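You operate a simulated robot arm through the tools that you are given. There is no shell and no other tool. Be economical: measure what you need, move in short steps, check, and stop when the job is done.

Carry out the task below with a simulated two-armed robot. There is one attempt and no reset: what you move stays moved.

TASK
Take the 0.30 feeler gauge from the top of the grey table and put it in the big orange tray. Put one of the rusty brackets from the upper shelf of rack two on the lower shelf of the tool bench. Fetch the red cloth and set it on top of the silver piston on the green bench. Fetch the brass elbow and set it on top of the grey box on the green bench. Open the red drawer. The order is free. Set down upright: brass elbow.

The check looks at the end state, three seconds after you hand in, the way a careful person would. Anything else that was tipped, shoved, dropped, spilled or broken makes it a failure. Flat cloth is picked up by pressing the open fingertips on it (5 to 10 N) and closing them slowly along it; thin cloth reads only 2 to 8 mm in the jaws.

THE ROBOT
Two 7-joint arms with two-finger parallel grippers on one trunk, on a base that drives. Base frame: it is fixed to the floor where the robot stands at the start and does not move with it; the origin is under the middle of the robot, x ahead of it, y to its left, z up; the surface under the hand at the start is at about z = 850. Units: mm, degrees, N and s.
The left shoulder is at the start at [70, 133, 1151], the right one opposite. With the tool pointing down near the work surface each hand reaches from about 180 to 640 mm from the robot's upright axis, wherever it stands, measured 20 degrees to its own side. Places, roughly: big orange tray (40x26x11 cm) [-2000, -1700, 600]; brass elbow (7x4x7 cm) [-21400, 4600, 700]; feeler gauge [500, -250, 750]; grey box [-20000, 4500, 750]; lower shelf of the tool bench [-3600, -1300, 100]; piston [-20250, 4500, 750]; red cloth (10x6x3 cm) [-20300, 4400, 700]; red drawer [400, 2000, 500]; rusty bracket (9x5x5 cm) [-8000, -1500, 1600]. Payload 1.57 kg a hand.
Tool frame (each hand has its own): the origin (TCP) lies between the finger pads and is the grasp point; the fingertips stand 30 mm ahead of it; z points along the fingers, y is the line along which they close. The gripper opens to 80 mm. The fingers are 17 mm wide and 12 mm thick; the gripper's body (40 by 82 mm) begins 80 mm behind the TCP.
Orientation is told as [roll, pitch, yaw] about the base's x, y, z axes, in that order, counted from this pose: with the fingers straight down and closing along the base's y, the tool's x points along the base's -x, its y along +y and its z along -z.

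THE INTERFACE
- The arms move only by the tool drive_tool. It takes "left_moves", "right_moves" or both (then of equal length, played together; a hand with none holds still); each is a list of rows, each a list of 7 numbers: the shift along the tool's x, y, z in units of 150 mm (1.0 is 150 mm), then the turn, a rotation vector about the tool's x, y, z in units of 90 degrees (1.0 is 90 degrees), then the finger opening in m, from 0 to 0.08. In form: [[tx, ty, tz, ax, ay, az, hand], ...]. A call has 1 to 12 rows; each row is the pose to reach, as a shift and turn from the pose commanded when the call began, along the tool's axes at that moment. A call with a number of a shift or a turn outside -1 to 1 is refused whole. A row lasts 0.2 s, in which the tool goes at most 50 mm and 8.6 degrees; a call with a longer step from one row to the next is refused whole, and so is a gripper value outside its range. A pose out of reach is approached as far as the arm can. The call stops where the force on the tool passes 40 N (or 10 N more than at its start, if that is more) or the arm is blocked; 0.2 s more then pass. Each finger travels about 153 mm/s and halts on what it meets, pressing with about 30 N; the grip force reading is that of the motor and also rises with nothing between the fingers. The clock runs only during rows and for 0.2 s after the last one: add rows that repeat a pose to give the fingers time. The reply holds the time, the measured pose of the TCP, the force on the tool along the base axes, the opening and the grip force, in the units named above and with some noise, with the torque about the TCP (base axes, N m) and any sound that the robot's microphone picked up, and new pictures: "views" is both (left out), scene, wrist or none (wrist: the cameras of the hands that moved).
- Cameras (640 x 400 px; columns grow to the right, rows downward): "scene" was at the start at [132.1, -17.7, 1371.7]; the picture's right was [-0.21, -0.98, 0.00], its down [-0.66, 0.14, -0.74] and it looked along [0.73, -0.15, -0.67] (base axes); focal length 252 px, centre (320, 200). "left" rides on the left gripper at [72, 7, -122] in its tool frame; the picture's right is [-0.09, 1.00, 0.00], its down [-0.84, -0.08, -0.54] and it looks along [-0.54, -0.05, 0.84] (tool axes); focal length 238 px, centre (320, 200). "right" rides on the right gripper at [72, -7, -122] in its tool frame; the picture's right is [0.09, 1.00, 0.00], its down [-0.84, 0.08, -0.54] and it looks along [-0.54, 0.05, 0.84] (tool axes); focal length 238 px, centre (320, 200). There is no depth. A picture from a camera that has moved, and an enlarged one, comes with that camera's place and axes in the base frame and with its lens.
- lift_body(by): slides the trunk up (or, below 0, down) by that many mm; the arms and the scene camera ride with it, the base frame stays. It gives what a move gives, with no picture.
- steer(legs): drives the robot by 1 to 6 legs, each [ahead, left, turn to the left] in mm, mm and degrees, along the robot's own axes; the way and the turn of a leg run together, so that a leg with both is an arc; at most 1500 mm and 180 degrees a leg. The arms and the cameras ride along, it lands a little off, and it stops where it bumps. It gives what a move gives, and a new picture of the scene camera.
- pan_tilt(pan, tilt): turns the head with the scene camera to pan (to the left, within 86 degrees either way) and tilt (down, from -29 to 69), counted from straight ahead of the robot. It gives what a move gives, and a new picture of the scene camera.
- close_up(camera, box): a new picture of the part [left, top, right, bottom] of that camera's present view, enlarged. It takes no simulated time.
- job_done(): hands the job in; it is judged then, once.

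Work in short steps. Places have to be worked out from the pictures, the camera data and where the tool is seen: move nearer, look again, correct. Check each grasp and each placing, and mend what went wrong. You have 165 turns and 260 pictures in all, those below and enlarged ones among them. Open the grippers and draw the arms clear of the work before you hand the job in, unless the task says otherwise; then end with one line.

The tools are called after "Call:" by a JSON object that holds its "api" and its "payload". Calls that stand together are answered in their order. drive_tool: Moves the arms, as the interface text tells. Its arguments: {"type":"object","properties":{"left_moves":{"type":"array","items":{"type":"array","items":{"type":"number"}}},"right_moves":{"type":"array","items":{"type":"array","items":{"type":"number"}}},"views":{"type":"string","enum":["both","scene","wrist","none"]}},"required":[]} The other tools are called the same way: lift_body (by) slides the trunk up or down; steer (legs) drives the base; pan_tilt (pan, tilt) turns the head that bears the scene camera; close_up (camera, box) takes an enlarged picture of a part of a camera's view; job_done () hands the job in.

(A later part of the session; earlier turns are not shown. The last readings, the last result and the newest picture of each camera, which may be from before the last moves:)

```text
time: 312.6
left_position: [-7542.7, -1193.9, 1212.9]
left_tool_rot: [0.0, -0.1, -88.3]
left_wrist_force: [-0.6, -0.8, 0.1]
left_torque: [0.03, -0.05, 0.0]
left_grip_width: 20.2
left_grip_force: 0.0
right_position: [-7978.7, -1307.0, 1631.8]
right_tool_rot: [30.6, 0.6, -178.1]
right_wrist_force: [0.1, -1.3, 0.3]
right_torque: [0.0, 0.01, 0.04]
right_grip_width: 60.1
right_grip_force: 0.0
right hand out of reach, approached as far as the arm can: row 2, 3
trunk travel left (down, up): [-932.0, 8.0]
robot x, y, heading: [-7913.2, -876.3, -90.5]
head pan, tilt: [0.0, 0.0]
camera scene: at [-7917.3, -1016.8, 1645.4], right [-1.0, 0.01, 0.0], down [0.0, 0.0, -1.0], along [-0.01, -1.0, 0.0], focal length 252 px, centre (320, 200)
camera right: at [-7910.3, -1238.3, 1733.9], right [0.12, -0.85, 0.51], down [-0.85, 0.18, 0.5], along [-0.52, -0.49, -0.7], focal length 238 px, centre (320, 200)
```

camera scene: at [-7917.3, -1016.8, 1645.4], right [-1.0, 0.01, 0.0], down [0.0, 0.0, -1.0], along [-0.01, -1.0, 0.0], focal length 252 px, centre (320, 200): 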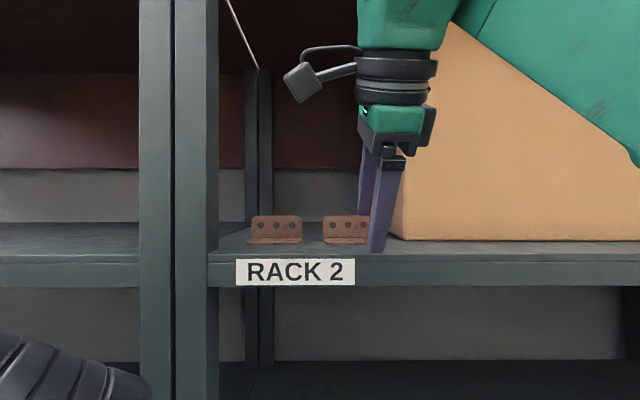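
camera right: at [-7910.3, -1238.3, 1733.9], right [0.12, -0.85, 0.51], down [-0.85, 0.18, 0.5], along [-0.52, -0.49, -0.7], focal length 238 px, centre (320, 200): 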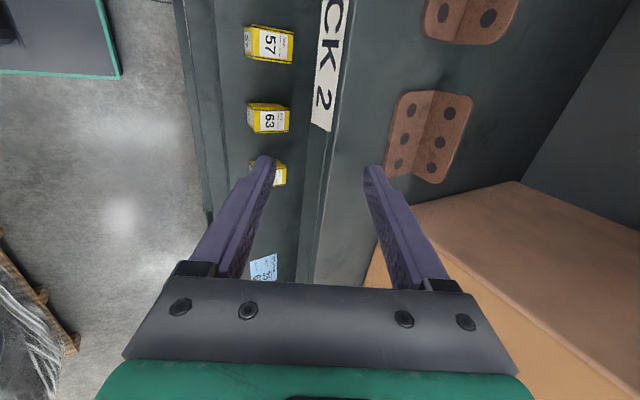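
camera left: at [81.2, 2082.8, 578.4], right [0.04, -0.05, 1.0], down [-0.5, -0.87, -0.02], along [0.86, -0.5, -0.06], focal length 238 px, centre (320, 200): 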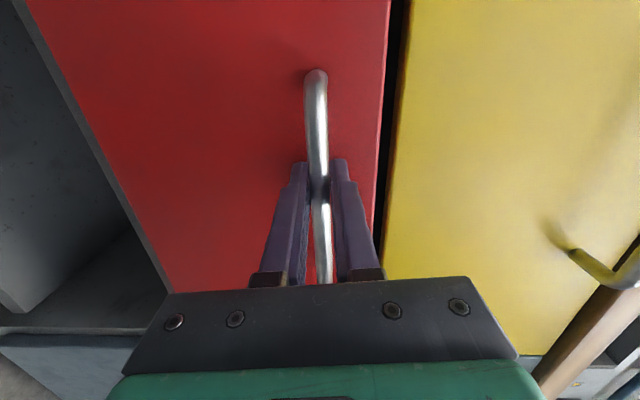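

The reach limit is at y≈−1307; I must bring the robot closer, but the left elbow sticks out forward. I'm re-folding the left arm to fingers-inward, which keeps it back.

Call:
{"api": "drive_tool", "payload": {"left_moves": [[0.05, 0, 0, 0.09, 0, 0, 0.02], [0.1, 0, 0, 0.18, 0, 0, 0.02], [0.15, 0, 0, 0.27, 0, 0, 0.02], [0.2, 0, 0, 0.36, 0, 0, 0.02], [0.25, 0, 0, 0.45, 0, 0, 0.02], [0.3, 0, 0, 0.54, 0, 0, 0.02], [0.35, 0, 0, 0.63, 0, 0, 0.02], [0.4, 0, 0, 0.72, 0, 0, 0.02], [0.4, 0, 0, 0.81, 0, 0, 0.02], [0.4, 0, 0, 0.9, 0, 0, 0.02], [0.4, 0, 0, 0.99, 0, 0, 0.02]], "views": "none"}}

Call:
{"api": "pan_tilt", "payload": {"pan": 50, "tilt": 35}}

```text
time: 315.0
left_position: [-7541.8, -1133.7, 1211.2]
left_tool_rot: [-89.2, -0.2, -88.3]
left_wrist_force: [0.1, 0.4, -1.1]
left_torque: [-0.01, 0.02, 0.0]
left_grip_width: 20.0
left_grip_force: 0.1
right_position: [-7974.3, -1305.2, 1631.9]
right_tool_rot: [30.6, 0.5, -178.1]
right_wrist_force: [0.0, -0.2, -0.5]
right_torque: [0.02, 0.02, -0.01]
right_grip_width: 60.1
right_grip_force: 0.1
trunk travel left (down, up): [-932.0, 8.0]
robot x, y, heading: [-7914.2, -874.3, -90.2]
head pan, tilt: [0.0, 0.0]
```

```text
time: 316.2
left_position: [-7543.3, -1136.1, 1211.9]
left_tool_rot: [-89.1, -0.1, -88.2]
left_wrist_force: [0.2, -0.1, 0.4]
left_torque: [-0.04, -0.02, 0.01]
left_grip_width: 19.9
left_grip_force: 0.1
right_position: [-7977.8, -1307.2, 1631.7]
right_tool_rot: [30.6, 0.6, -178.1]
right_wrist_force: [0.9, 0.5, 0.4]
right_torque: [0.0, -0.01, -0.02]
right_grip_width: 59.8
right_grip_force: 0.1
trunk travel left (down, up): [-932.0, 8.0]
robot x, y, heading: [-7917.8, -877.2, -90.4]
head pan, tilt: [50.0, 35.0]
camera scene: at [-7847.3, -983.8, 1589.4], right [-0.65, -0.76, 0.0], down [-0.44, 0.37, -0.82], along [0.62, -0.53, -0.57], focal length 252 px, centre (320, 200)
```

scene: 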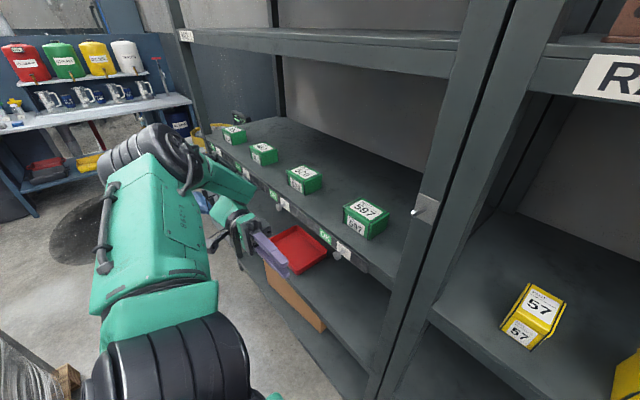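

The left arm is clear of the boxes. I'm tilting the right hand to 40° and raising it 25 mm so the fingers clear the plate, then lifting the trunk its last 8 mm.

Call:
{"api": "drive_tool", "payload": {"right_moves": [[0, 0, 0, -0.05, 0, 0, 0.06], [0, 0.04, -0.07, -0.11, 0, 0, 0.06], [0, 0.085, -0.143, -0.11, 0, 0, 0.06], [0, 0.085, -0.143, -0.11, 0, 0, 0.06]], "views": "none"}}

Call:
{"api": "lift_body", "payload": {"by": 7}}

Call:
{"api": "steer", "payload": {"legs": [[60, 0, 0]]}}

Call:
{"api": "pan_tilt", "payload": {"pan": 0, "tilt": 5}}

```text
time: 317.2
left_position: [-7541.9, -1135.9, 1211.3]
left_tool_rot: [-89.1, -0.1, -88.2]
left_wrist_force: [-0.4, -0.1, -0.6]
left_torque: [-0.03, 0.0, -0.07]
left_grip_width: 20.1
left_grip_force: 0.1
right_position: [-7976.8, -1308.7, 1656.0]
right_tool_rot: [40.4, 0.5, -178.0]
right_wrist_force: [0.2, 0.1, 0.4]
right_torque: [0.01, 0.0, -0.05]
right_grip_width: 60.0
right_grip_force: 0.0
trunk travel left (down, up): [-932.0, 8.0]
robot x, y, heading: [-7911.1, -876.4, -90.6]
head pan, tilt: [50.0, 35.0]
```

```text
time: 317.8
left_position: [-7541.7, -1135.5, 1219.0]
left_tool_rot: [-89.2, 0.0, -88.3]
left_wrist_force: [-0.5, 0.4, 0.3]
left_torque: [-0.02, -0.01, 0.01]
left_grip_width: 19.8
left_grip_force: 0.1
right_position: [-7975.8, -1309.5, 1663.8]
right_tool_rot: [40.5, 0.6, -178.1]
right_wrist_force: [0.9, 0.5, 0.1]
right_torque: [0.02, 0.0, 0.0]
right_grip_width: 60.2
right_grip_force: 0.1
trunk travel left (down, up): [-939.0, 1.0]
robot x, y, heading: [-7914.7, -876.6, -90.6]
head pan, tilt: [50.0, 35.0]
```

```text
time: 318.7
left_position: [-7543.1, -1181.8, 1221.9]
left_tool_rot: [-89.1, -0.7, -88.2]
left_wrist_force: [0.9, 0.5, 0.0]
left_torque: [0.01, -0.02, 0.1]
left_grip_width: 20.1
left_grip_force: 0.1
right_position: [-7977.4, -1349.6, 1667.6]
right_tool_rot: [40.9, 0.5, -178.1]
right_wrist_force: [0.0, 1.2, 0.0]
right_torque: [-0.06, 0.01, 0.04]
right_grip_width: 60.0
right_grip_force: 0.0
trunk travel left (down, up): [-939.0, 1.0]
robot x, y, heading: [-7913.7, -932.6, -90.3]
head pan, tilt: [50.0, 35.0]
camera scene: at [-7847.4, -1026.1, 1597.4], right [-0.65, -0.76, 0.01], down [-0.44, 0.36, -0.82], along [0.62, -0.54, -0.57], focal length 252 px, centre (320, 200)
```

scene: 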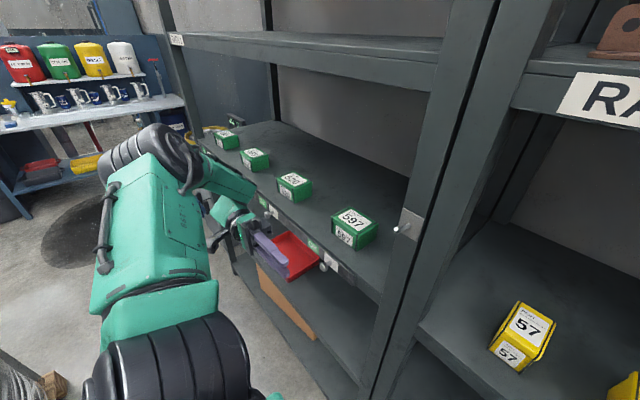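

```text
time: 319.9
left_position: [-7542.3, -1193.4, 1217.7]
left_tool_rot: [-89.2, -0.1, -88.2]
left_wrist_force: [0.1, 0.0, 0.3]
left_torque: [0.0, -0.01, -0.01]
left_grip_width: 19.9
left_grip_force: 0.0
right_position: [-7976.9, -1365.2, 1662.7]
right_tool_rot: [40.4, 0.5, -178.1]
right_wrist_force: [0.2, -0.3, -1.2]
right_torque: [0.05, 0.0, 0.01]
right_grip_width: 59.9
right_grip_force: 0.1
trunk travel left (down, up): [-939.0, 1.0]
robot x, y, heading: [-7913.1, -935.6, -90.4]
head pan, tilt: [0.0, 5.0]
camera scene: at [-7914.8, -1076.5, 1644.4], right [-1.0, 0.01, 0.0], down [0.0, 0.09, -1.0], along [-0.01, -1.0, -0.09], focal length 252 px, centre (320, 200)
```

scene: 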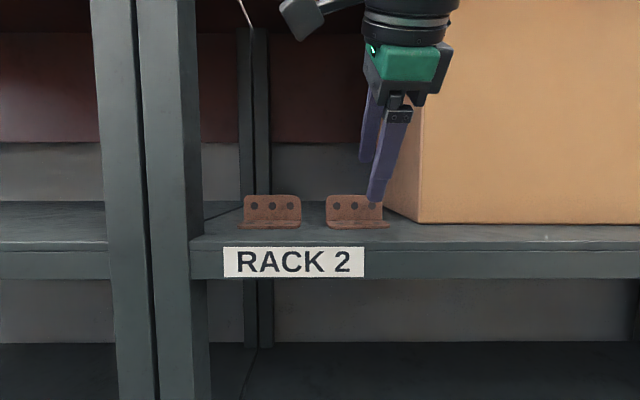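

At 40° tilt the far finger sits too high. I'll advance 75 mm, reduce tilt to 30°, use a narrow opening and straddle the upright plate.

Call:
{"api": "steer", "payload": {"legs": [[75, 0, 0]]}}

Call:
{"api": "drive_tool", "payload": {"right_moves": [[0.03, 0, 0, 0.06, 0, 0, 0.04], [0.05, 0, 0, 0.115, 0, 0, 0.034], [0.05, 0, 0, 0.115, 0, 0, 0.034]], "views": "both"}}

```text
time: 320.9
left_position: [-7543.4, -1253.7, 1221.4]
left_tool_rot: [-89.3, -0.7, -88.0]
left_wrist_force: [-0.5, 1.2, -0.1]
left_torque: [0.0, 0.01, 0.06]
left_grip_width: 20.2
left_grip_force: 0.1
right_position: [-7977.0, -1422.5, 1668.9]
right_tool_rot: [41.1, 0.7, -177.9]
right_wrist_force: [0.4, 0.8, -0.3]
right_torque: [-0.08, 0.01, 0.02]
right_grip_width: 60.1
right_grip_force: 0.0
trunk travel left (down, up): [-939.0, 1.0]
robot x, y, heading: [-7916.8, -1009.1, -90.0]
head pan, tilt: [0.0, 5.0]
camera scene: at [-7915.5, -1133.4, 1646.0], right [-1.0, 0.0, 0.0], down [0.0, 0.08, -1.0], along [0.0, -1.0, -0.08], focal length 252 px, centre (320, 200)
```

scene: 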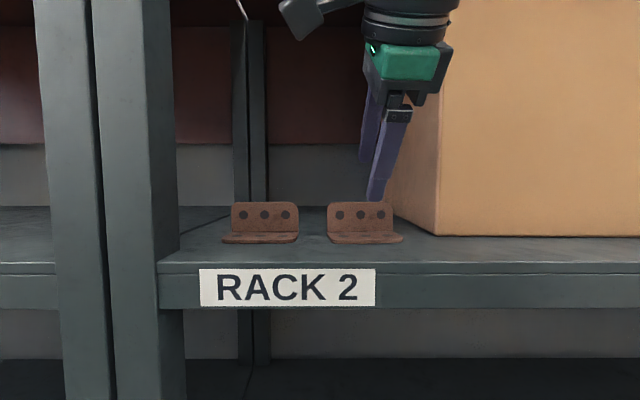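

```text
time: 321.7
left_position: [-7544.3, -1262.8, 1219.8]
left_tool_rot: [-89.1, -0.3, -88.0]
left_wrist_force: [0.2, 0.4, -0.3]
left_torque: [0.01, 0.01, 0.03]
left_grip_width: 19.9
left_grip_force: 0.1
right_position: [-7967.1, -1441.3, 1638.9]
right_tool_rot: [32.0, 0.8, -177.9]
right_wrist_force: [0.6, -0.6, 0.1]
right_torque: [0.01, -0.03, 0.02]
right_grip_width: 34.1
right_grip_force: 0.1
right hand out of reach, approached as far as the arm can: row 1, 2, 3
trunk travel left (down, up): [-939.0, 1.0]
robot x, y, heading: [-7915.2, -1008.8, -90.2]
head pan, tilt: [0.0, 5.0]
camera scene: at [-7916.7, -1146.3, 1644.8], right [-1.0, 0.0, 0.0], down [0.0, 0.09, -1.0], along [0.0, -1.0, -0.09], focal length 252 px, centre (320, 200)
camera right: at [-7900.6, -1369.3, 1741.4], right [0.11, -0.84, 0.53], down [-0.85, 0.19, 0.49], along [-0.51, -0.51, -0.69], focal length 238 px, centre (320, 200)
```

scene: 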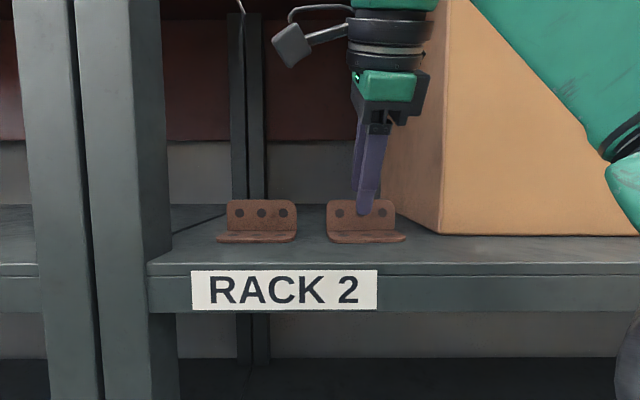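
right: 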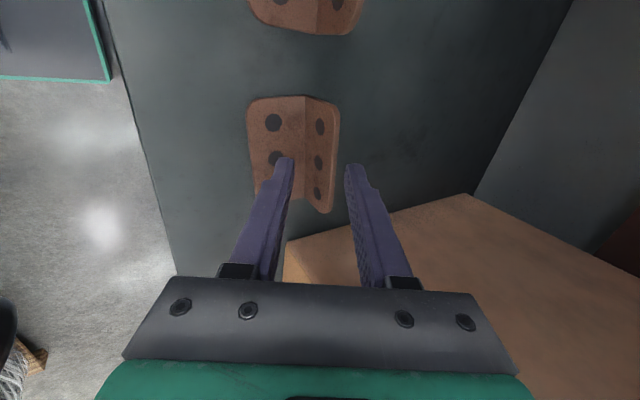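

The fingers straddle the plate. I'm lowering to z≈1618 (the commanded pose was higher than reached), then checking.

Call:
{"api": "drive_tool", "payload": {"right_moves": [[0, -0.06, 0.15, 0, 0, 0, 0.034], [0, -0.112, 0.27, 0, 0, 0, 0.034], [0, -0.112, 0.274, 0, 0, 0, 0.034]], "views": "both"}}

```text
time: 322.3
left_position: [-7543.2, -1263.1, 1220.1]
left_tool_rot: [-89.2, -0.2, -88.0]
left_wrist_force: [-0.4, -0.3, 0.6]
left_torque: [0.01, 0.02, 0.02]
left_grip_width: 19.9
left_grip_force: 0.1
right_position: [-7967.1, -1447.3, 1615.0]
right_tool_rot: [31.9, 1.5, -177.7]
right_wrist_force: [0.7, -0.6, 7.1]
right_torque: [0.06, 0.0, -0.01]
right_grip_width: 35.3
right_grip_force: 0.6
trunk travel left (down, up): [-939.0, 1.0]
robot x, y, heading: [-7913.3, -1007.7, -90.3]
head pan, tilt: [0.0, 5.0]
stopped in row 2 (right hand): the force on the tool passed its limit at 60 N (the readings are from after the stop); the commanded pose is now the measured one
camera scene: at [-7915.9, -1146.4, 1644.8], right [-1.0, 0.0, 0.0], down [0.0, 0.09, -1.0], along [0.0, -1.0, -0.09], focal length 252 px, centre (320, 200)
camera right: at [-7901.0, -1375.6, 1717.6], right [0.11, -0.84, 0.53], down [-0.86, 0.19, 0.48], along [-0.5, -0.51, -0.7], focal length 238 px, centre (320, 200)
```

scene: 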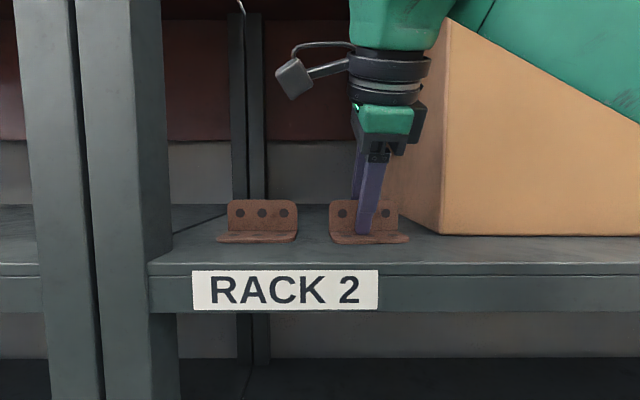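
right: 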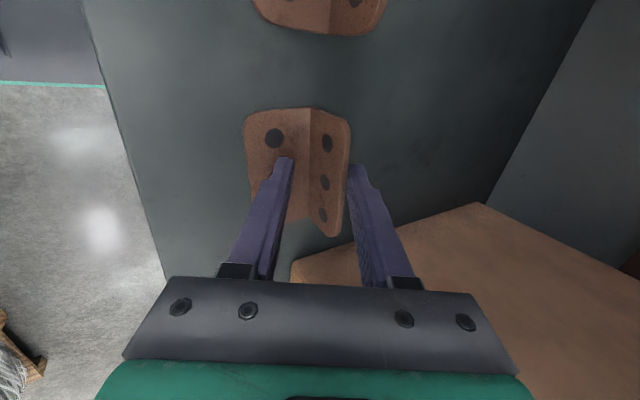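

The near finger touched the flange; the plate is between the fingers. I'm lifting 2 mm and closing.

Call:
{"api": "drive_tool", "payload": {"right_moves": [[0, 0.007, -0.012, 0, 0, 0, 0.03], [0, 0.007, -0.012, 0, 0, 0, 0.02], [0, 0.007, -0.012, 0, 0, 0, 0.01], [0, 0.007, -0.012, 0, 0, 0, 0.0], [0, 0.007, -0.012, 0, 0, 0, 0.0], [0, 0.007, -0.012, 0, 0, 0, 0.0]], "views": "both"}}

```text
time: 323.7
left_position: [-7541.9, -1264.1, 1219.0]
left_tool_rot: [-89.1, -0.1, -88.0]
left_wrist_force: [-1.1, 0.5, 0.1]
left_torque: [0.01, -0.01, 0.01]
left_grip_width: 19.8
left_grip_force: 0.1
right_position: [-7968.0, -1450.9, 1616.8]
right_tool_rot: [31.8, 1.5, -177.8]
right_wrist_force: [-2.5, -7.7, 24.7]
right_torque: [0.66, 0.45, 0.3]
right_grip_width: 19.0
right_grip_force: 29.3
trunk travel left (down, up): [-939.0, 1.0]
robot x, y, heading: [-7915.7, -1008.6, -90.2]
head pan, tilt: [0.0, 5.0]
camera scene: at [-7915.2, -1150.0, 1644.6], right [-1.0, 0.0, 0.0], down [0.0, 0.09, -1.0], along [0.0, -1.0, -0.09], focal length 252 px, centre (320, 200)
camera right: at [-7901.0, -1379.7, 1718.5], right [0.11, -0.84, 0.53], down [-0.86, 0.19, 0.48], along [-0.5, -0.5, -0.7], focal length 238 px, centre (320, 200)
```

scene: 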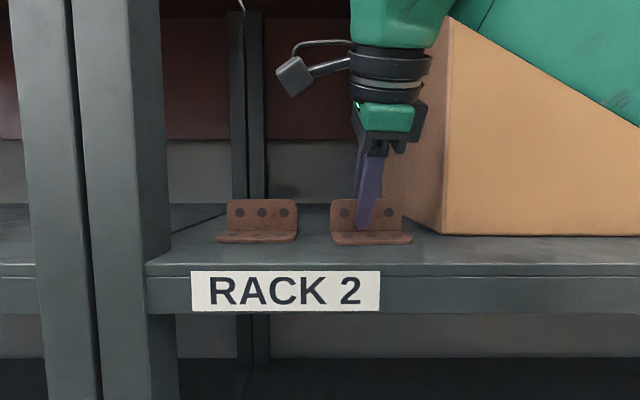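
right: 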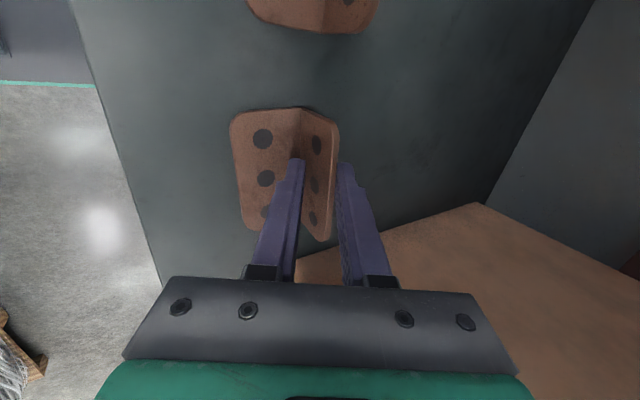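

Gripped at 19 mm with the plate askew. I'm lifting slowly with a bit of extra tilt to see if it holds.

Call:
{"api": "drive_tool", "payload": {"right_moves": [[0, 0.02, -0.04, -0.02, 0, 0, 0.0], [0, 0.05, -0.08, -0.06, 0, 0, 0.0], [0, 0.08, -0.14, -0.1, 0, 0, 0.0], [0, 0.1, -0.2, -0.15, 0, 0, 0.0]], "views": "both"}}

```text
time: 324.7
left_position: [-7542.8, -1267.8, 1218.6]
left_tool_rot: [-89.0, 0.1, -87.9]
left_wrist_force: [-0.8, 0.6, -0.3]
left_torque: [0.0, 0.02, 0.03]
left_grip_width: 20.0
left_grip_force: 0.1
right_position: [-7968.1, -1450.6, 1647.9]
right_tool_rot: [45.1, 1.3, -177.9]
right_wrist_force: [0.2, 0.8, -2.9]
right_torque: [0.05, 0.0, 0.02]
right_grip_width: 4.5
right_grip_force: 25.3
trunk travel left (down, up): [-939.0, 1.0]
robot x, y, heading: [-7914.4, -1006.8, -90.3]
head pan, tilt: [0.0, 5.0]
camera scene: at [-7916.0, -1151.9, 1644.1], right [-1.0, 0.0, 0.0], down [0.0, 0.09, -1.0], along [0.0, -1.0, -0.09], focal length 252 px, centre (320, 200)
camera right: at [-7901.9, -1357.8, 1731.4], right [0.1, -0.7, 0.71], down [-0.86, 0.3, 0.42], along [-0.5, -0.65, -0.57], focal length 238 px, centre (320, 200)
```

scene: 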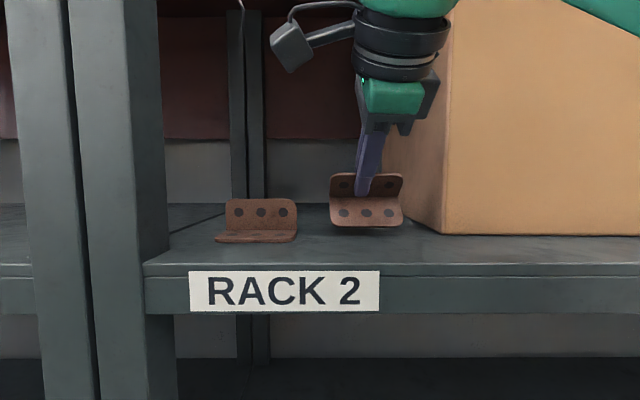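
right: 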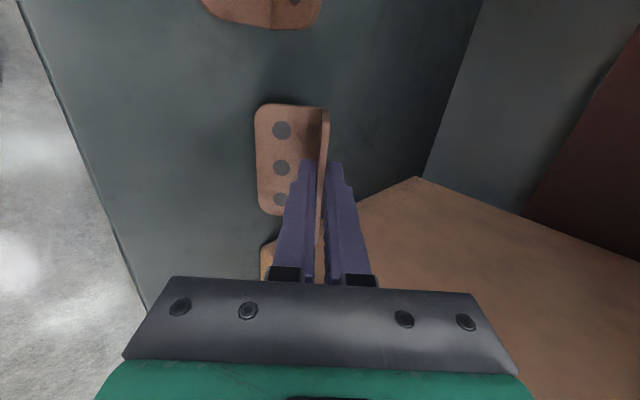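

The bracket aligned in the jaws (4.5 mm) and is lifted. I'm backing straight out.

Call:
{"api": "steer", "payload": {"legs": [[-250, 0, 0]]}}

Call:
{"api": "drive_tool", "payload": {"right_moves": [[0, -0.2, 0.2, 0, 0, 0, 0.0], [0, -0.4, 0.4, 0, 0, 0, 0.0], [0, -0.6, 0.6, 0, 0, 0, 0.0], [0, -0.8, 0.8, 0, 0, 0, 0.0]], "views": "none"}}

Call:
{"api": "drive_tool", "payload": {"right_moves": [[0, -0.22, 0.22, 0, 0, 0, 0.0], [0, -0.44, 0.44, 0, 0, 0, 0.0], [0, -0.66, 0.66, 0, 0, 0, 0.0], [0, -0.9, 0.88, 0, 0, 0, 0.0]], "views": "both"}}

```text
time: 326.5
left_position: [-7542.2, -1020.3, 1217.7]
left_tool_rot: [-89.1, 0.1, -88.1]
left_wrist_force: [-0.7, 0.0, -0.3]
left_torque: [0.02, -0.01, -0.06]
left_grip_width: 19.9
left_grip_force: 0.1
right_position: [-7966.9, -1205.0, 1647.7]
right_tool_rot: [44.7, 1.4, -178.0]
right_wrist_force: [-0.3, -1.0, -2.1]
right_torque: [0.05, -0.06, -0.02]
right_grip_width: 4.6
right_grip_force: 25.3
trunk travel left (down, up): [-939.0, 1.0]
robot x, y, heading: [-7910.3, -758.2, -90.1]
head pan, tilt: [0.0, 5.0]
camera scene: at [-7914.1, -905.9, 1643.8], right [-1.0, 0.01, 0.0], down [0.0, 0.09, -1.0], along [-0.01, -1.0, -0.09], focal length 252 px, centre (320, 200)
```

scene: 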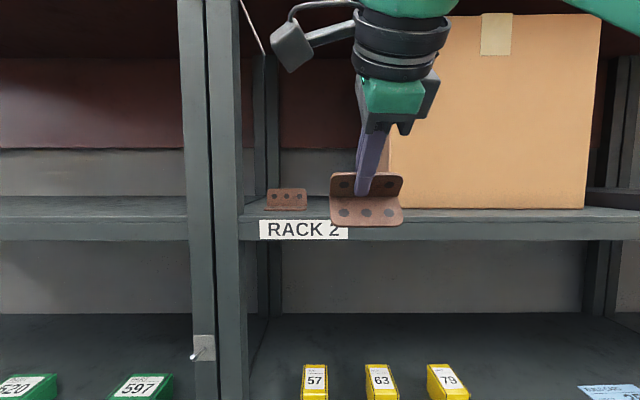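

```text
time: 327.5
left_position: [-7542.6, -1016.5, 1218.7]
left_tool_rot: [-89.2, 0.0, -88.1]
left_wrist_force: [0.2, 0.1, 0.9]
left_torque: [0.02, 0.0, -0.02]
left_grip_width: 20.1
left_grip_force: 0.2
right_position: [-7964.8, -1196.0, 1478.8]
right_tool_rot: [45.2, 1.5, -178.0]
right_wrist_force: [0.1, 1.1, -2.7]
right_torque: [0.04, -0.01, 0.02]
right_grip_width: 4.6
right_grip_force: 25.0
trunk travel left (down, up): [-939.0, 1.0]
robot x, y, heading: [-7913.6, -759.6, -90.2]
head pan, tilt: [0.0, 5.0]
```

```text
time: 328.5
left_position: [-7542.3, -1016.5, 1218.2]
left_tool_rot: [-89.1, 0.0, -88.1]
left_wrist_force: [0.1, -1.2, 0.2]
left_torque: [0.02, 0.02, 0.02]
left_grip_width: 20.1
left_grip_force: 0.1
right_position: [-7958.4, -1198.0, 1292.6]
right_tool_rot: [45.0, 1.5, -178.0]
right_wrist_force: [0.2, 0.2, -2.9]
right_torque: [0.06, -0.03, 0.02]
right_grip_width: 4.4
right_grip_force: 25.2
trunk travel left (down, up): [-939.0, 1.0]
robot x, y, heading: [-7913.6, -758.1, -90.3]
head pan, tilt: [0.0, 5.0]
camera scene: at [-7914.4, -900.8, 1644.4], right [-1.0, 0.01, 0.0], down [0.0, 0.09, -1.0], along [-0.01, -1.0, -0.09], focal length 252 px, centre (320, 200)
camera right: at [-7891.2, -1105.6, 1375.3], right [0.1, -0.7, 0.71], down [-0.86, 0.3, 0.42], along [-0.5, -0.65, -0.57], focal length 238 px, centre (320, 200)
```

scene: 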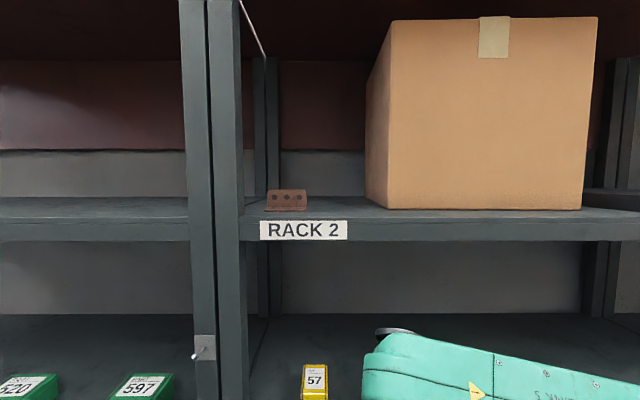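
right: 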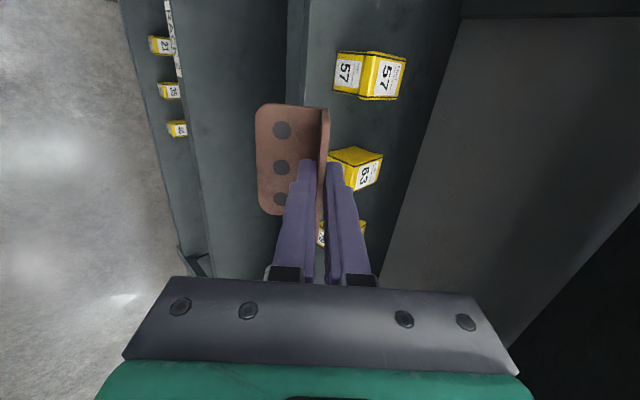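

Bracket secured; the other bracket and box are undisturbed. I'm re-folding the left arm to hand-down and pulling the right hand in for travel.

Call:
{"api": "drive_tool", "payload": {"left_moves": [[0, 0, 0, -0.09, 0, 0, 0.02], [0, 0, 0, -0.18, 0, 0, 0.02], [0, 0, 0, -0.27, 0, 0, 0.02], [0, 0, 0, -0.36, 0, 0, 0.02], [0, 0, 0, -0.45, 0, 0, 0.02], [0, 0, 0, -0.54, 0, 0, 0.02], [0, 0, 0, -0.63, 0, 0, 0.02], [0, 0, 0, -0.72, 0, 0, 0.02], [0, 0, 0, -0.81, 0, 0, 0.02], [0, 0, 0, -0.9, 0, 0, 0.02], [0, 0, 0, -0.98, 0, 0, 0.02]], "right_moves": [[0, -0.05, -0.05, 0, 0, 0, 0], [0, -0.1, -0.1, 0, 0, 0, 0], [0, -0.15, -0.15, 0, 0, 0, 0], [0, -0.2, -0.2, 0, 0, 0, 0], [0, -0.25, -0.25, 0, 0, 0, 0], [0, -0.3, -0.3, 0, 0, 0, 0], [0, -0.35, -0.35, 0, 0, 0, 0], [0, -0.4, -0.4, 0, 0, 0, 0], [0, -0.4, -0.4, 0, 0, 0, 0], [0, -0.4, -0.4, 0, 0, 0, 0], [0, -0.4, -0.4, 0, 0, 0, 0]], "views": "none"}}

Call:
{"api": "steer", "payload": {"legs": [[0, 1230, 0], [0, 1230, 0], [-1050, 130, 0], [-1050, 130, 0], [-650, 0, 0]]}}

```text
time: 330.9
left_position: [-7540.7, -1005.6, 1215.4]
left_tool_rot: [-1.8, 0.2, -86.8]
left_wrist_force: [-0.4, -0.5, 0.3]
left_torque: [0.0, -0.01, -0.02]
left_grip_width: 20.1
left_grip_force: 0.1
right_position: [-7963.0, -1107.5, 1293.2]
right_tool_rot: [45.4, 1.4, -178.0]
right_wrist_force: [1.0, 0.8, -2.7]
right_torque: [0.05, -0.04, -0.02]
right_grip_width: 4.5
right_grip_force: 24.8
trunk travel left (down, up): [-939.0, 1.0]
robot x, y, heading: [-7914.1, -753.1, -90.5]
head pan, tilt: [0.0, 5.0]
```

```text
time: 356.1
left_position: [-4732.6, 1648.7, 1215.0]
left_tool_rot: [-2.1, 0.0, -90.1]
left_wrist_force: [0.4, -0.6, 0.1]
left_torque: [0.01, -0.03, 0.01]
left_grip_width: 19.9
left_grip_force: 0.0
right_position: [-5157.5, 1570.5, 1290.7]
right_tool_rot: [45.0, 1.4, 179.2]
right_wrist_force: [-0.2, -0.5, -3.1]
right_torque: [0.04, 0.0, 0.02]
right_grip_width: 4.7
right_grip_force: 24.9
trunk travel left (down, up): [-939.0, 1.0]
robot x, y, heading: [-5086.6, 1923.4, -93.3]
head pan, tilt: [0.0, 5.0]
camera scene: at [-5097.9, 1780.0, 1644.2], right [-1.0, 0.06, 0.0], down [0.01, 0.09, -1.0], along [-0.06, -0.99, -0.09], focal length 252 px, centre (320, 200)
```

scene: 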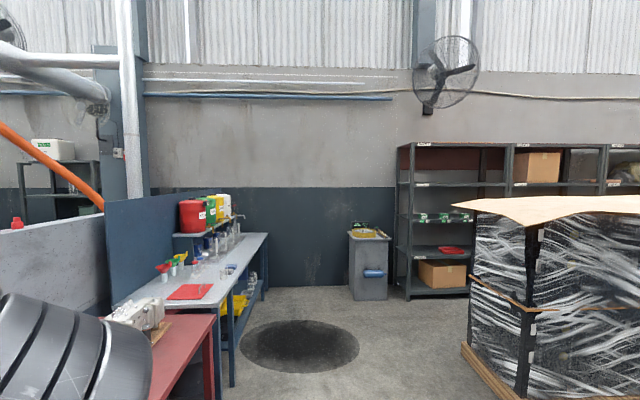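

I'm heading back to bay 3 by the proven route: slide to x≈−2890, turn to heading 90, then back down through the gap.

Call:
{"api": "steer", "payload": {"legs": [[-60, 0, 3.3], [0, 1100, 0], [0, 1090, 0], [250, 0, 0], [0, 0, 90], [0, 0, 90]]}}

```text
time: 376.5
left_position: [-3263.4, 2025.9, 1213.4]
left_tool_rot: [-2.4, 0.0, 91.3]
left_wrist_force: [-0.5, -0.2, 0.2]
left_torque: [0.0, 0.02, -0.03]
left_grip_width: 19.9
left_grip_force: 0.1
right_position: [-2839.6, 2112.1, 1291.0]
right_tool_rot: [45.2, 1.5, 0.4]
right_wrist_force: [0.3, -1.5, -2.8]
right_torque: [-0.08, 0.01, -0.01]
right_grip_width: 4.7
right_grip_force: 24.9
trunk travel left (down, up): [-939.0, 1.0]
robot x, y, heading: [-2897.8, 1759.6, 88.4]
head pan, tilt: [0.0, 5.0]
camera scene: at [-2893.2, 1900.6, 1644.5], right [1.0, -0.03, 0.0], down [0.0, -0.09, -1.0], along [0.03, 1.0, -0.09], focal length 252 px, centre (320, 200)
```

scene: 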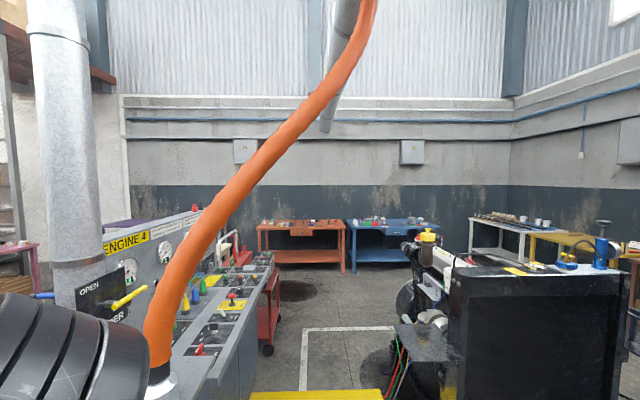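

Facing +y. I'm backing down through the gap into bay 3.

Call:
{"api": "steer", "payload": {"legs": [[0, 0, 1.6], [-1300, 0, 0], [-1380, 0, 0]]}}

```text
time: 389.9
left_position: [-3267.7, -676.2, 1214.6]
left_tool_rot: [-2.5, 0.0, 93.3]
left_wrist_force: [-0.8, 0.5, 0.1]
left_torque: [0.0, -0.01, 0.01]
left_grip_width: 20.0
left_grip_force: 0.0
right_position: [-2847.9, -573.3, 1291.5]
right_tool_rot: [44.9, 1.5, 2.5]
right_wrist_force: [-0.1, 0.0, -4.2]
right_torque: [-0.05, 0.02, -0.01]
right_grip_width: 4.8
right_grip_force: 25.8
trunk travel left (down, up): [-939.0, 1.0]
robot x, y, heading: [-2890.9, -930.3, 90.1]
head pan, tilt: [0.0, 5.0]
camera scene: at [-2894.4, -786.9, 1644.4], right [1.0, 0.0, 0.0], down [0.0, -0.09, -1.0], along [0.0, 1.0, -0.09], focal length 252 px, centre (320, 200)
```

scene: 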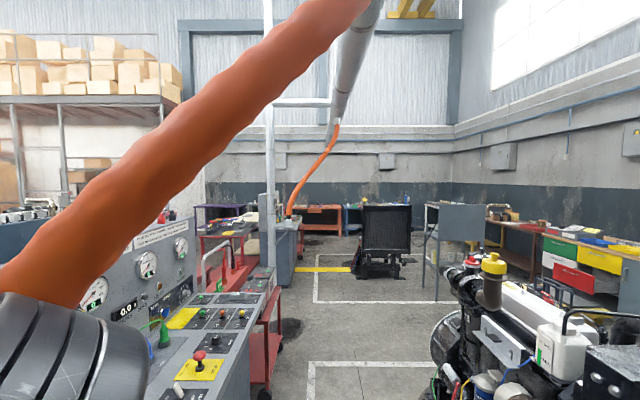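

I'm turning left to face the red tool bench.

Call:
{"api": "steer", "payload": {"legs": [[-150, 0, 0], [0, 0, 90]]}}

Call:
{"api": "pan_tilt", "payload": {"pan": -5, "tilt": 45}}

```text
time: 395.1
left_position: [-3155.0, -1448.1, 1214.2]
left_tool_rot: [-2.5, -0.1, -177.9]
left_wrist_force: [0.1, 0.3, 0.3]
left_torque: [0.0, 0.01, 0.03]
left_grip_width: 19.8
left_grip_force: 0.1
right_position: [-3249.0, -1025.5, 1291.1]
right_tool_rot: [45.0, 1.3, 91.0]
right_wrist_force: [-0.5, 0.7, -1.6]
right_torque: [0.02, -0.08, 0.0]
right_grip_width: 4.6
right_grip_force: 25.1
trunk travel left (down, up): [-939.0, 1.0]
robot x, y, heading: [-2895.0, -1081.9, 178.7]
head pan, tilt: [0.0, 5.0]
camera scene: at [-3036.2, -1077.5, 1644.5], right [0.02, 1.0, 0.0], down [0.09, 0.0, -1.0], along [-1.0, 0.02, -0.09], focal length 252 px, centre (320, 200)
```

scene: 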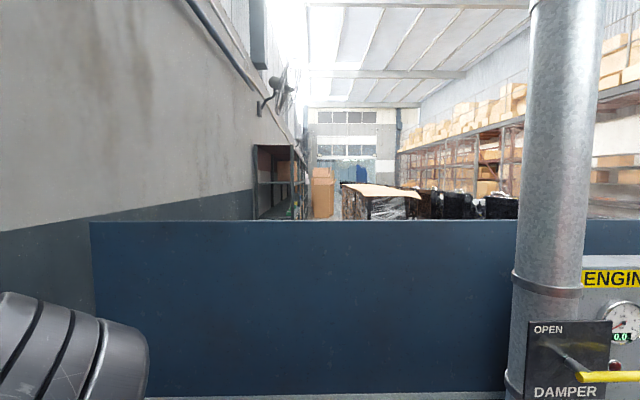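

```text
time: 396.1
left_position: [-3154.5, -1447.9, 1213.2]
left_tool_rot: [-2.5, 0.0, -177.8]
left_wrist_force: [0.2, -0.3, 0.1]
left_torque: [-0.01, 0.01, 0.01]
left_grip_width: 19.8
left_grip_force: 0.0
right_position: [-3248.3, -1026.0, 1291.6]
right_tool_rot: [44.9, 1.4, 91.0]
right_wrist_force: [-0.2, 0.1, -2.6]
right_torque: [-0.03, -0.03, 0.01]
right_grip_width: 4.5
right_grip_force: 25.2
trunk travel left (down, up): [-939.0, 1.0]
robot x, y, heading: [-2893.7, -1080.6, 178.9]
head pan, tilt: [-5.0, 45.0]
camera scene: at [-3025.2, -1071.2, 1581.5], right [0.11, 0.99, 0.0], down [0.7, -0.08, -0.71], along [-0.7, 0.08, -0.71], focal length 252 px, centre (320, 200)
```

scene: 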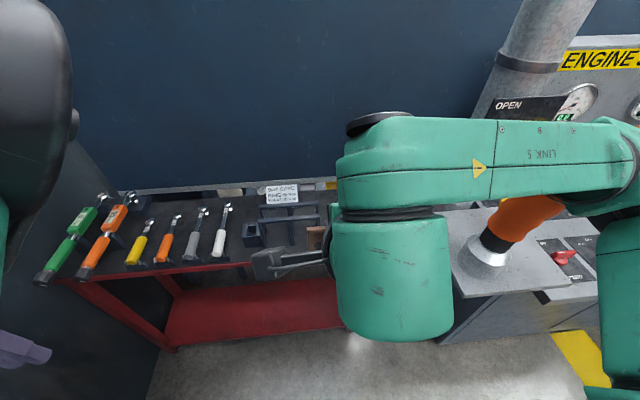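

The lower red shelf (z≈100) is empty; front edge x≈−3474, y −876…−1850. I'm lowering the trunk 800 mm.

Call:
{"api": "steer", "payload": {"legs": [[0, 80, 1]]}}

Call:
{"api": "lift_body", "payload": {"by": -400}}

Call:
{"api": "lift_body", "payload": {"by": -400}}

Call:
{"api": "pan_tilt", "payload": {"pan": 0, "tilt": 40}}

```text
time: 397.2
left_position: [-3149.4, -1521.4, 1216.7]
left_tool_rot: [-2.1, -0.2, -177.0]
left_wrist_force: [0.3, -0.4, 0.0]
left_torque: [-0.08, 0.01, -0.02]
left_grip_width: 20.0
left_grip_force: 0.1
right_position: [-3249.5, -1101.1, 1290.1]
right_tool_rot: [45.0, 1.9, 92.0]
right_wrist_force: [-0.1, 0.3, -2.5]
right_torque: [-0.07, -0.04, 0.05]
right_grip_width: 4.7
right_grip_force: 25.8
trunk travel left (down, up): [-939.0, 1.0]
robot x, y, heading: [-2898.2, -1160.1, 179.7]
head pan, tilt: [-5.0, 45.0]
camera scene: at [-3026.2, -1139.6, 1581.3], right [0.09, 1.0, -0.01], down [0.7, -0.07, -0.71], along [-0.7, 0.06, -0.71], focal length 252 px, centre (320, 200)
```

scene: 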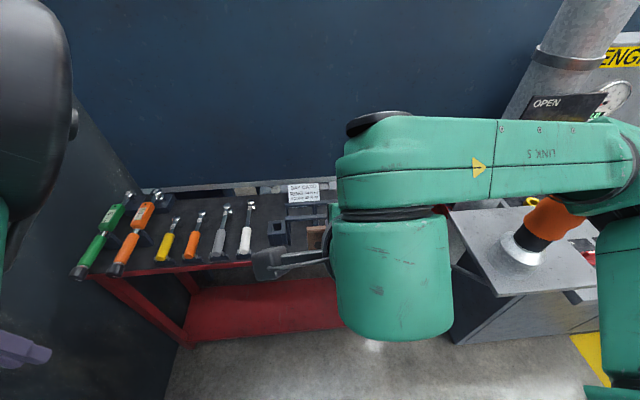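

```text
time: 401.0
left_position: [-3149.0, -1532.5, 813.2]
left_tool_rot: [-2.5, 0.0, -177.0]
left_wrist_force: [0.2, -0.3, -0.4]
left_torque: [0.01, -0.04, 0.01]
left_grip_width: 19.7
left_grip_force: 0.0
right_position: [-3249.7, -1111.8, 890.8]
right_tool_rot: [45.0, 1.4, 92.1]
right_wrist_force: [-0.1, 0.1, -3.1]
right_torque: [-0.02, -0.07, -0.01]
right_grip_width: 4.5
right_grip_force: 25.1
trunk travel left (down, up): [-539.0, 401.0]
robot x, y, heading: [-2897.6, -1158.0, 179.6]
head pan, tilt: [-5.0, 45.0]
```

```text
time: 404.8
left_position: [-3150.5, -1531.1, 412.7]
left_tool_rot: [-2.5, 0.0, -177.0]
left_wrist_force: [0.4, 0.0, 0.7]
left_torque: [0.02, 0.01, 0.01]
left_grip_width: 20.0
left_grip_force: 0.0
right_position: [-3250.0, -1111.5, 490.4]
right_tool_rot: [45.0, 1.4, 91.9]
right_wrist_force: [0.2, 0.5, -1.8]
right_torque: [0.0, -0.05, 0.0]
right_grip_width: 4.6
right_grip_force: 25.3
trunk travel left (down, up): [-139.0, 801.0]
robot x, y, heading: [-2894.8, -1158.0, 179.6]
head pan, tilt: [-5.0, 45.0]
```

```text
time: 405.5
left_position: [-3149.0, -1532.8, 414.2]
left_tool_rot: [-2.5, 0.0, -176.9]
left_wrist_force: [0.6, -0.6, 0.3]
left_torque: [-0.01, 0.0, -0.02]
left_grip_width: 20.1
left_grip_force: 0.0
right_position: [-3250.0, -1111.6, 491.2]
right_tool_rot: [45.0, 1.4, 92.0]
right_wrist_force: [0.1, 0.7, -3.5]
right_torque: [0.01, -0.07, 0.0]
right_grip_width: 4.4
right_grip_force: 24.8
trunk travel left (down, up): [-139.0, 801.0]
robot x, y, heading: [-2895.3, -1159.9, 179.6]
head pan, tilt: [0.0, 40.0]
camera scene: at [-3030.0, -1160.2, 788.7], right [0.0, 1.0, 0.0], down [0.64, 0.0, -0.77], along [-0.77, 0.0, -0.64], focal length 252 px, centre (320, 200)
```

scene: 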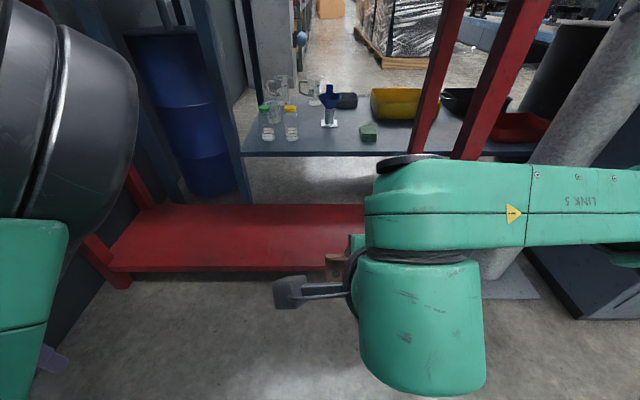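

The shelf spans x −3505…−3809. I'm driving ahead 120 mm and moving the bracket forward and down in steps.

Call:
{"api": "steer", "payload": {"legs": [[120, 0, 0]]}}

Call:
{"api": "drive_tool", "payload": {"right_moves": [[0, 0, 0.25, 0, 0, 0, 0], [0, 0, 0.5, 0, 0, 0, 0], [0, 0, 0.75, 0, 0, 0, 0], [0, 0, 0.97, 0, 0, 0, 0]], "views": "none"}}

Call:
{"api": "drive_tool", "payload": {"right_moves": [[0, 0.05, 0.25, 0, 0, 0, 0], [0, 0.07, 0.5, 0.04, 0, 0, 0], [0, 0.1, 0.75, 0.12, 0, 0, 0], [0, 0.12, 0.97, 0.2, 0, 0, 0]], "views": "both"}}

```text
time: 406.7
left_position: [-3269.7, -1531.6, 413.7]
left_tool_rot: [-2.5, 0.1, -176.8]
left_wrist_force: [-0.9, -0.3, 1.1]
left_torque: [-0.05, 0.0, 0.01]
left_grip_width: 20.1
left_grip_force: 0.1
right_position: [-3373.0, -1112.1, 491.4]
right_tool_rot: [45.1, 1.5, 92.3]
right_wrist_force: [0.2, 0.0, -2.1]
right_torque: [0.01, -0.06, 0.01]
right_grip_width: 4.6
right_grip_force: 25.2
trunk travel left (down, up): [-139.0, 801.0]
robot x, y, heading: [-3016.6, -1158.7, 179.9]
head pan, tilt: [0.0, 40.0]
camera scene: at [-3151.4, -1160.1, 788.7], right [0.0, 1.0, 0.0], down [0.64, 0.0, -0.77], along [-0.77, 0.0, -0.64], focal length 252 px, centre (320, 200)
```

scene: 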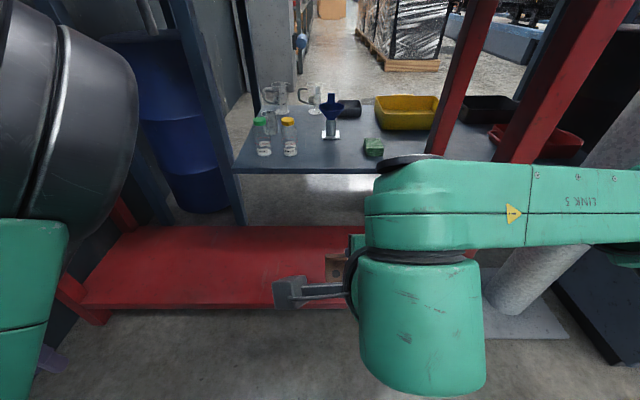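

```text
time: 407.7
left_position: [-3269.4, -1531.1, 413.5]
left_tool_rot: [-2.7, 0.0, -176.8]
left_wrist_force: [0.3, -0.7, 1.0]
left_torque: [-0.01, -0.03, -0.02]
left_grip_width: 19.9
left_grip_force: 0.1
right_position: [-3473.1, -1118.4, 387.0]
right_tool_rot: [45.0, 1.3, 92.2]
right_wrist_force: [-0.8, 0.2, -3.0]
right_torque: [-0.06, -0.03, 0.02]
right_grip_width: 4.5
right_grip_force: 24.7
trunk travel left (down, up): [-139.0, 801.0]
robot x, y, heading: [-3016.7, -1158.4, 179.7]
head pan, tilt: [0.0, 40.0]
```

```text
time: 408.7
left_position: [-3270.3, -1532.2, 414.4]
left_tool_rot: [-2.6, 0.0, -176.9]
left_wrist_force: [-0.3, 0.6, -0.5]
left_torque: [-0.03, 0.02, 0.0]
left_grip_width: 19.9
left_grip_force: 0.0
right_position: [-3586.8, -1121.5, 298.0]
right_tool_rot: [26.9, 1.3, 92.2]
right_wrist_force: [0.5, 0.4, -3.3]
right_torque: [0.0, 0.01, -0.01]
right_grip_width: 4.5
right_grip_force: 25.5
trunk travel left (down, up): [-139.0, 801.0]
robot x, y, heading: [-3015.3, -1160.8, 180.2]
head pan, tilt: [0.0, 40.0]
camera scene: at [-3151.5, -1160.1, 788.7], right [0.0, 1.0, 0.0], down [0.64, 0.0, -0.77], along [-0.77, 0.0, -0.64], focal length 252 px, centre (320, 200)
camera right: at [-3523.8, -1190.1, 404.5], right [-0.88, -0.12, 0.45], down [0.14, 0.85, 0.5], along [-0.45, 0.51, -0.74], focal length 238 px, centre (320, 200)
```

scene: 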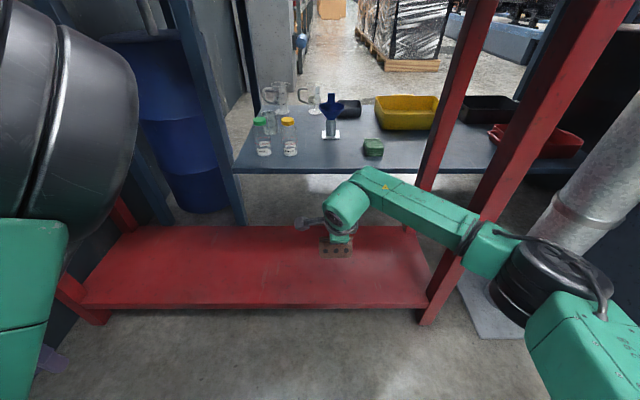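
right: 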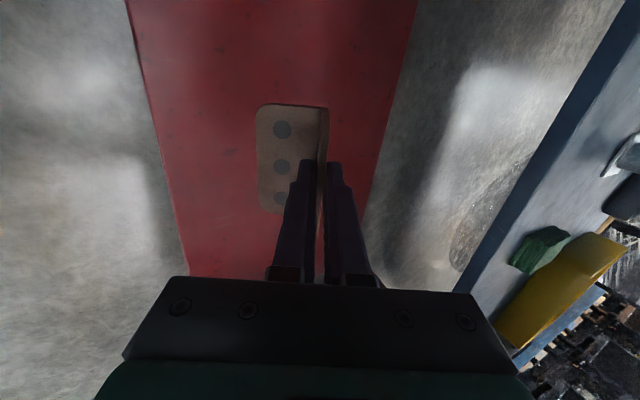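

The bracket is over the shelf. I'm lowering about 110 mm while reducing the tilt, then feeling for contact.

Call:
{"api": "drive_tool", "payload": {"right_moves": [[0, -0.05, 0.22, 0.05, 0, 0, 0], [0, -0.17, 0.44, 0.1, 0, 0, 0], [0, -0.3, 0.62, 0.15, 0, 0, 0], [0, -0.33, 0.68, 0.15, 0, 0, 0], [0, -0.36, 0.73, 0.15, 0, 0, 0], [0, -0.38, 0.77, 0.15, 0, 0, 0]], "views": "both"}}

```text
time: 410.1
left_position: [-3268.2, -1531.6, 415.6]
left_tool_rot: [-2.5, -0.3, -176.8]
left_wrist_force: [-0.3, -0.6, 0.2]
left_torque: [0.02, 0.01, -0.03]
left_grip_width: 20.1
left_grip_force: 0.0
right_position: [-3592.2, -1126.9, 175.0]
right_tool_rot: [14.2, 1.6, 92.2]
right_wrist_force: [-8.1, 0.4, 32.0]
right_torque: [0.2, -0.57, 0.27]
right_grip_width: 11.7
right_grip_force: 29.1
trunk travel left (down, up): [-139.0, 801.0]
robot x, y, heading: [-3014.7, -1162.4, 179.9]
head pan, tilt: [0.0, 40.0]
camera scene: at [-3147.9, -1160.4, 789.8], right [0.0, 1.0, 0.0], down [0.64, 0.0, -0.77], along [-0.77, 0.0, -0.64], focal length 252 px, centre (320, 200)
camera right: at [-3552.7, -1196.7, 293.6], right [-0.96, -0.12, 0.25], down [0.02, 0.85, 0.52], along [-0.27, 0.51, -0.82], focal length 238 px, centre (320, 200)
```

scene: 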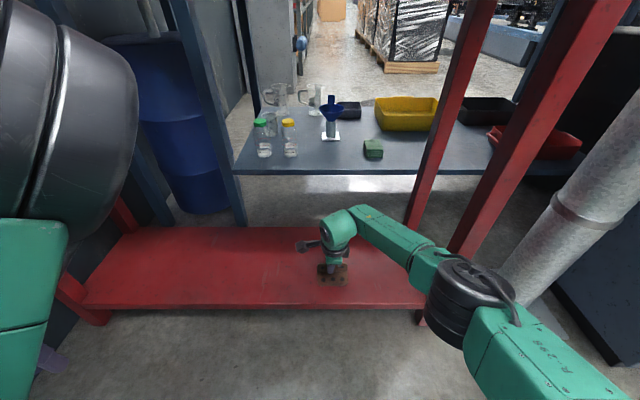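
right: 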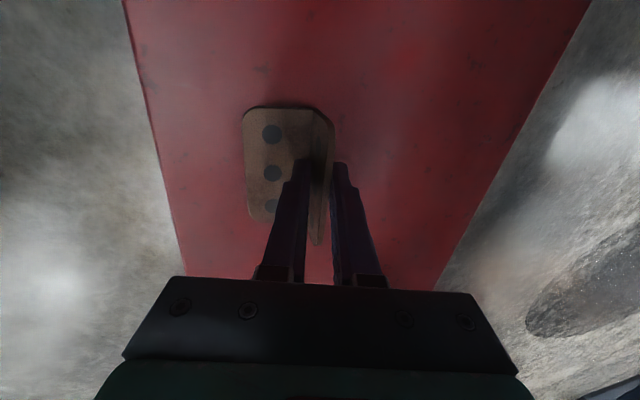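

The bracket sits on the shelf. I'm opening and withdrawing upward.

Call:
{"api": "drive_tool", "payload": {"right_moves": [[0, 0, 0, 0, 0, 0, 0.02], [0, 0, 0, 0, 0, 0, 0.035], [0, 0, 0, 0, 0, 0, 0.045], [0, 0.02, -0.15, 0, 0, 0, 0.045], [0, 0.05, -0.4, 0, 0, 0, 0.045], [0, 0.1, -0.7, 0, 0, 0, 0.045]], "views": "both"}}

```text
time: 411.5
left_position: [-3269.4, -1532.0, 413.7]
left_tool_rot: [-2.5, 0.0, -176.7]
left_wrist_force: [-0.8, -1.1, -0.2]
left_torque: [0.0, -0.04, 0.0]
left_grip_width: 20.3
left_grip_force: 0.0
right_position: [-3581.4, -1123.4, 274.8]
right_tool_rot: [13.5, 1.3, 92.1]
right_wrist_force: [0.7, 0.0, 0.0]
right_torque: [0.02, -0.02, 0.03]
right_grip_width: 45.1
right_grip_force: 0.0
trunk travel left (down, up): [-139.0, 801.0]
robot x, y, heading: [-3018.7, -1159.1, 180.0]
head pan, tilt: [0.0, 40.0]
camera scene: at [-3151.1, -1160.2, 788.7], right [0.0, 1.0, 0.0], down [0.64, 0.0, -0.77], along [-0.77, 0.0, -0.64], focal length 252 px, centre (320, 200)
camera right: at [-3543.7, -1192.1, 393.7], right [-0.96, -0.12, 0.23], down [0.02, 0.85, 0.53], along [-0.26, 0.51, -0.82], focal length 238 px, centre (320, 200)
```

scene: 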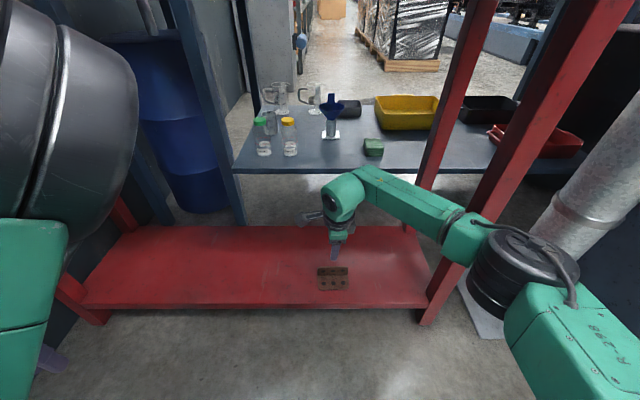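
right: 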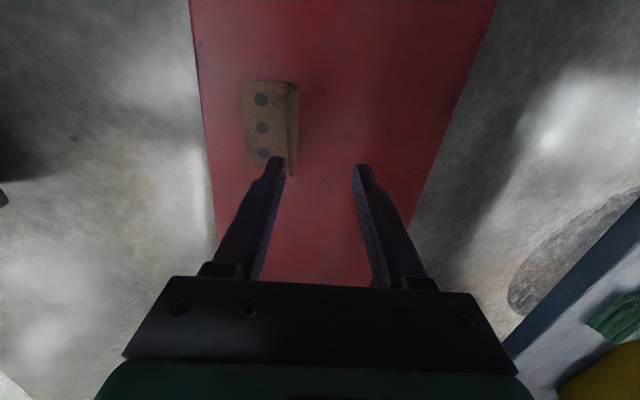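

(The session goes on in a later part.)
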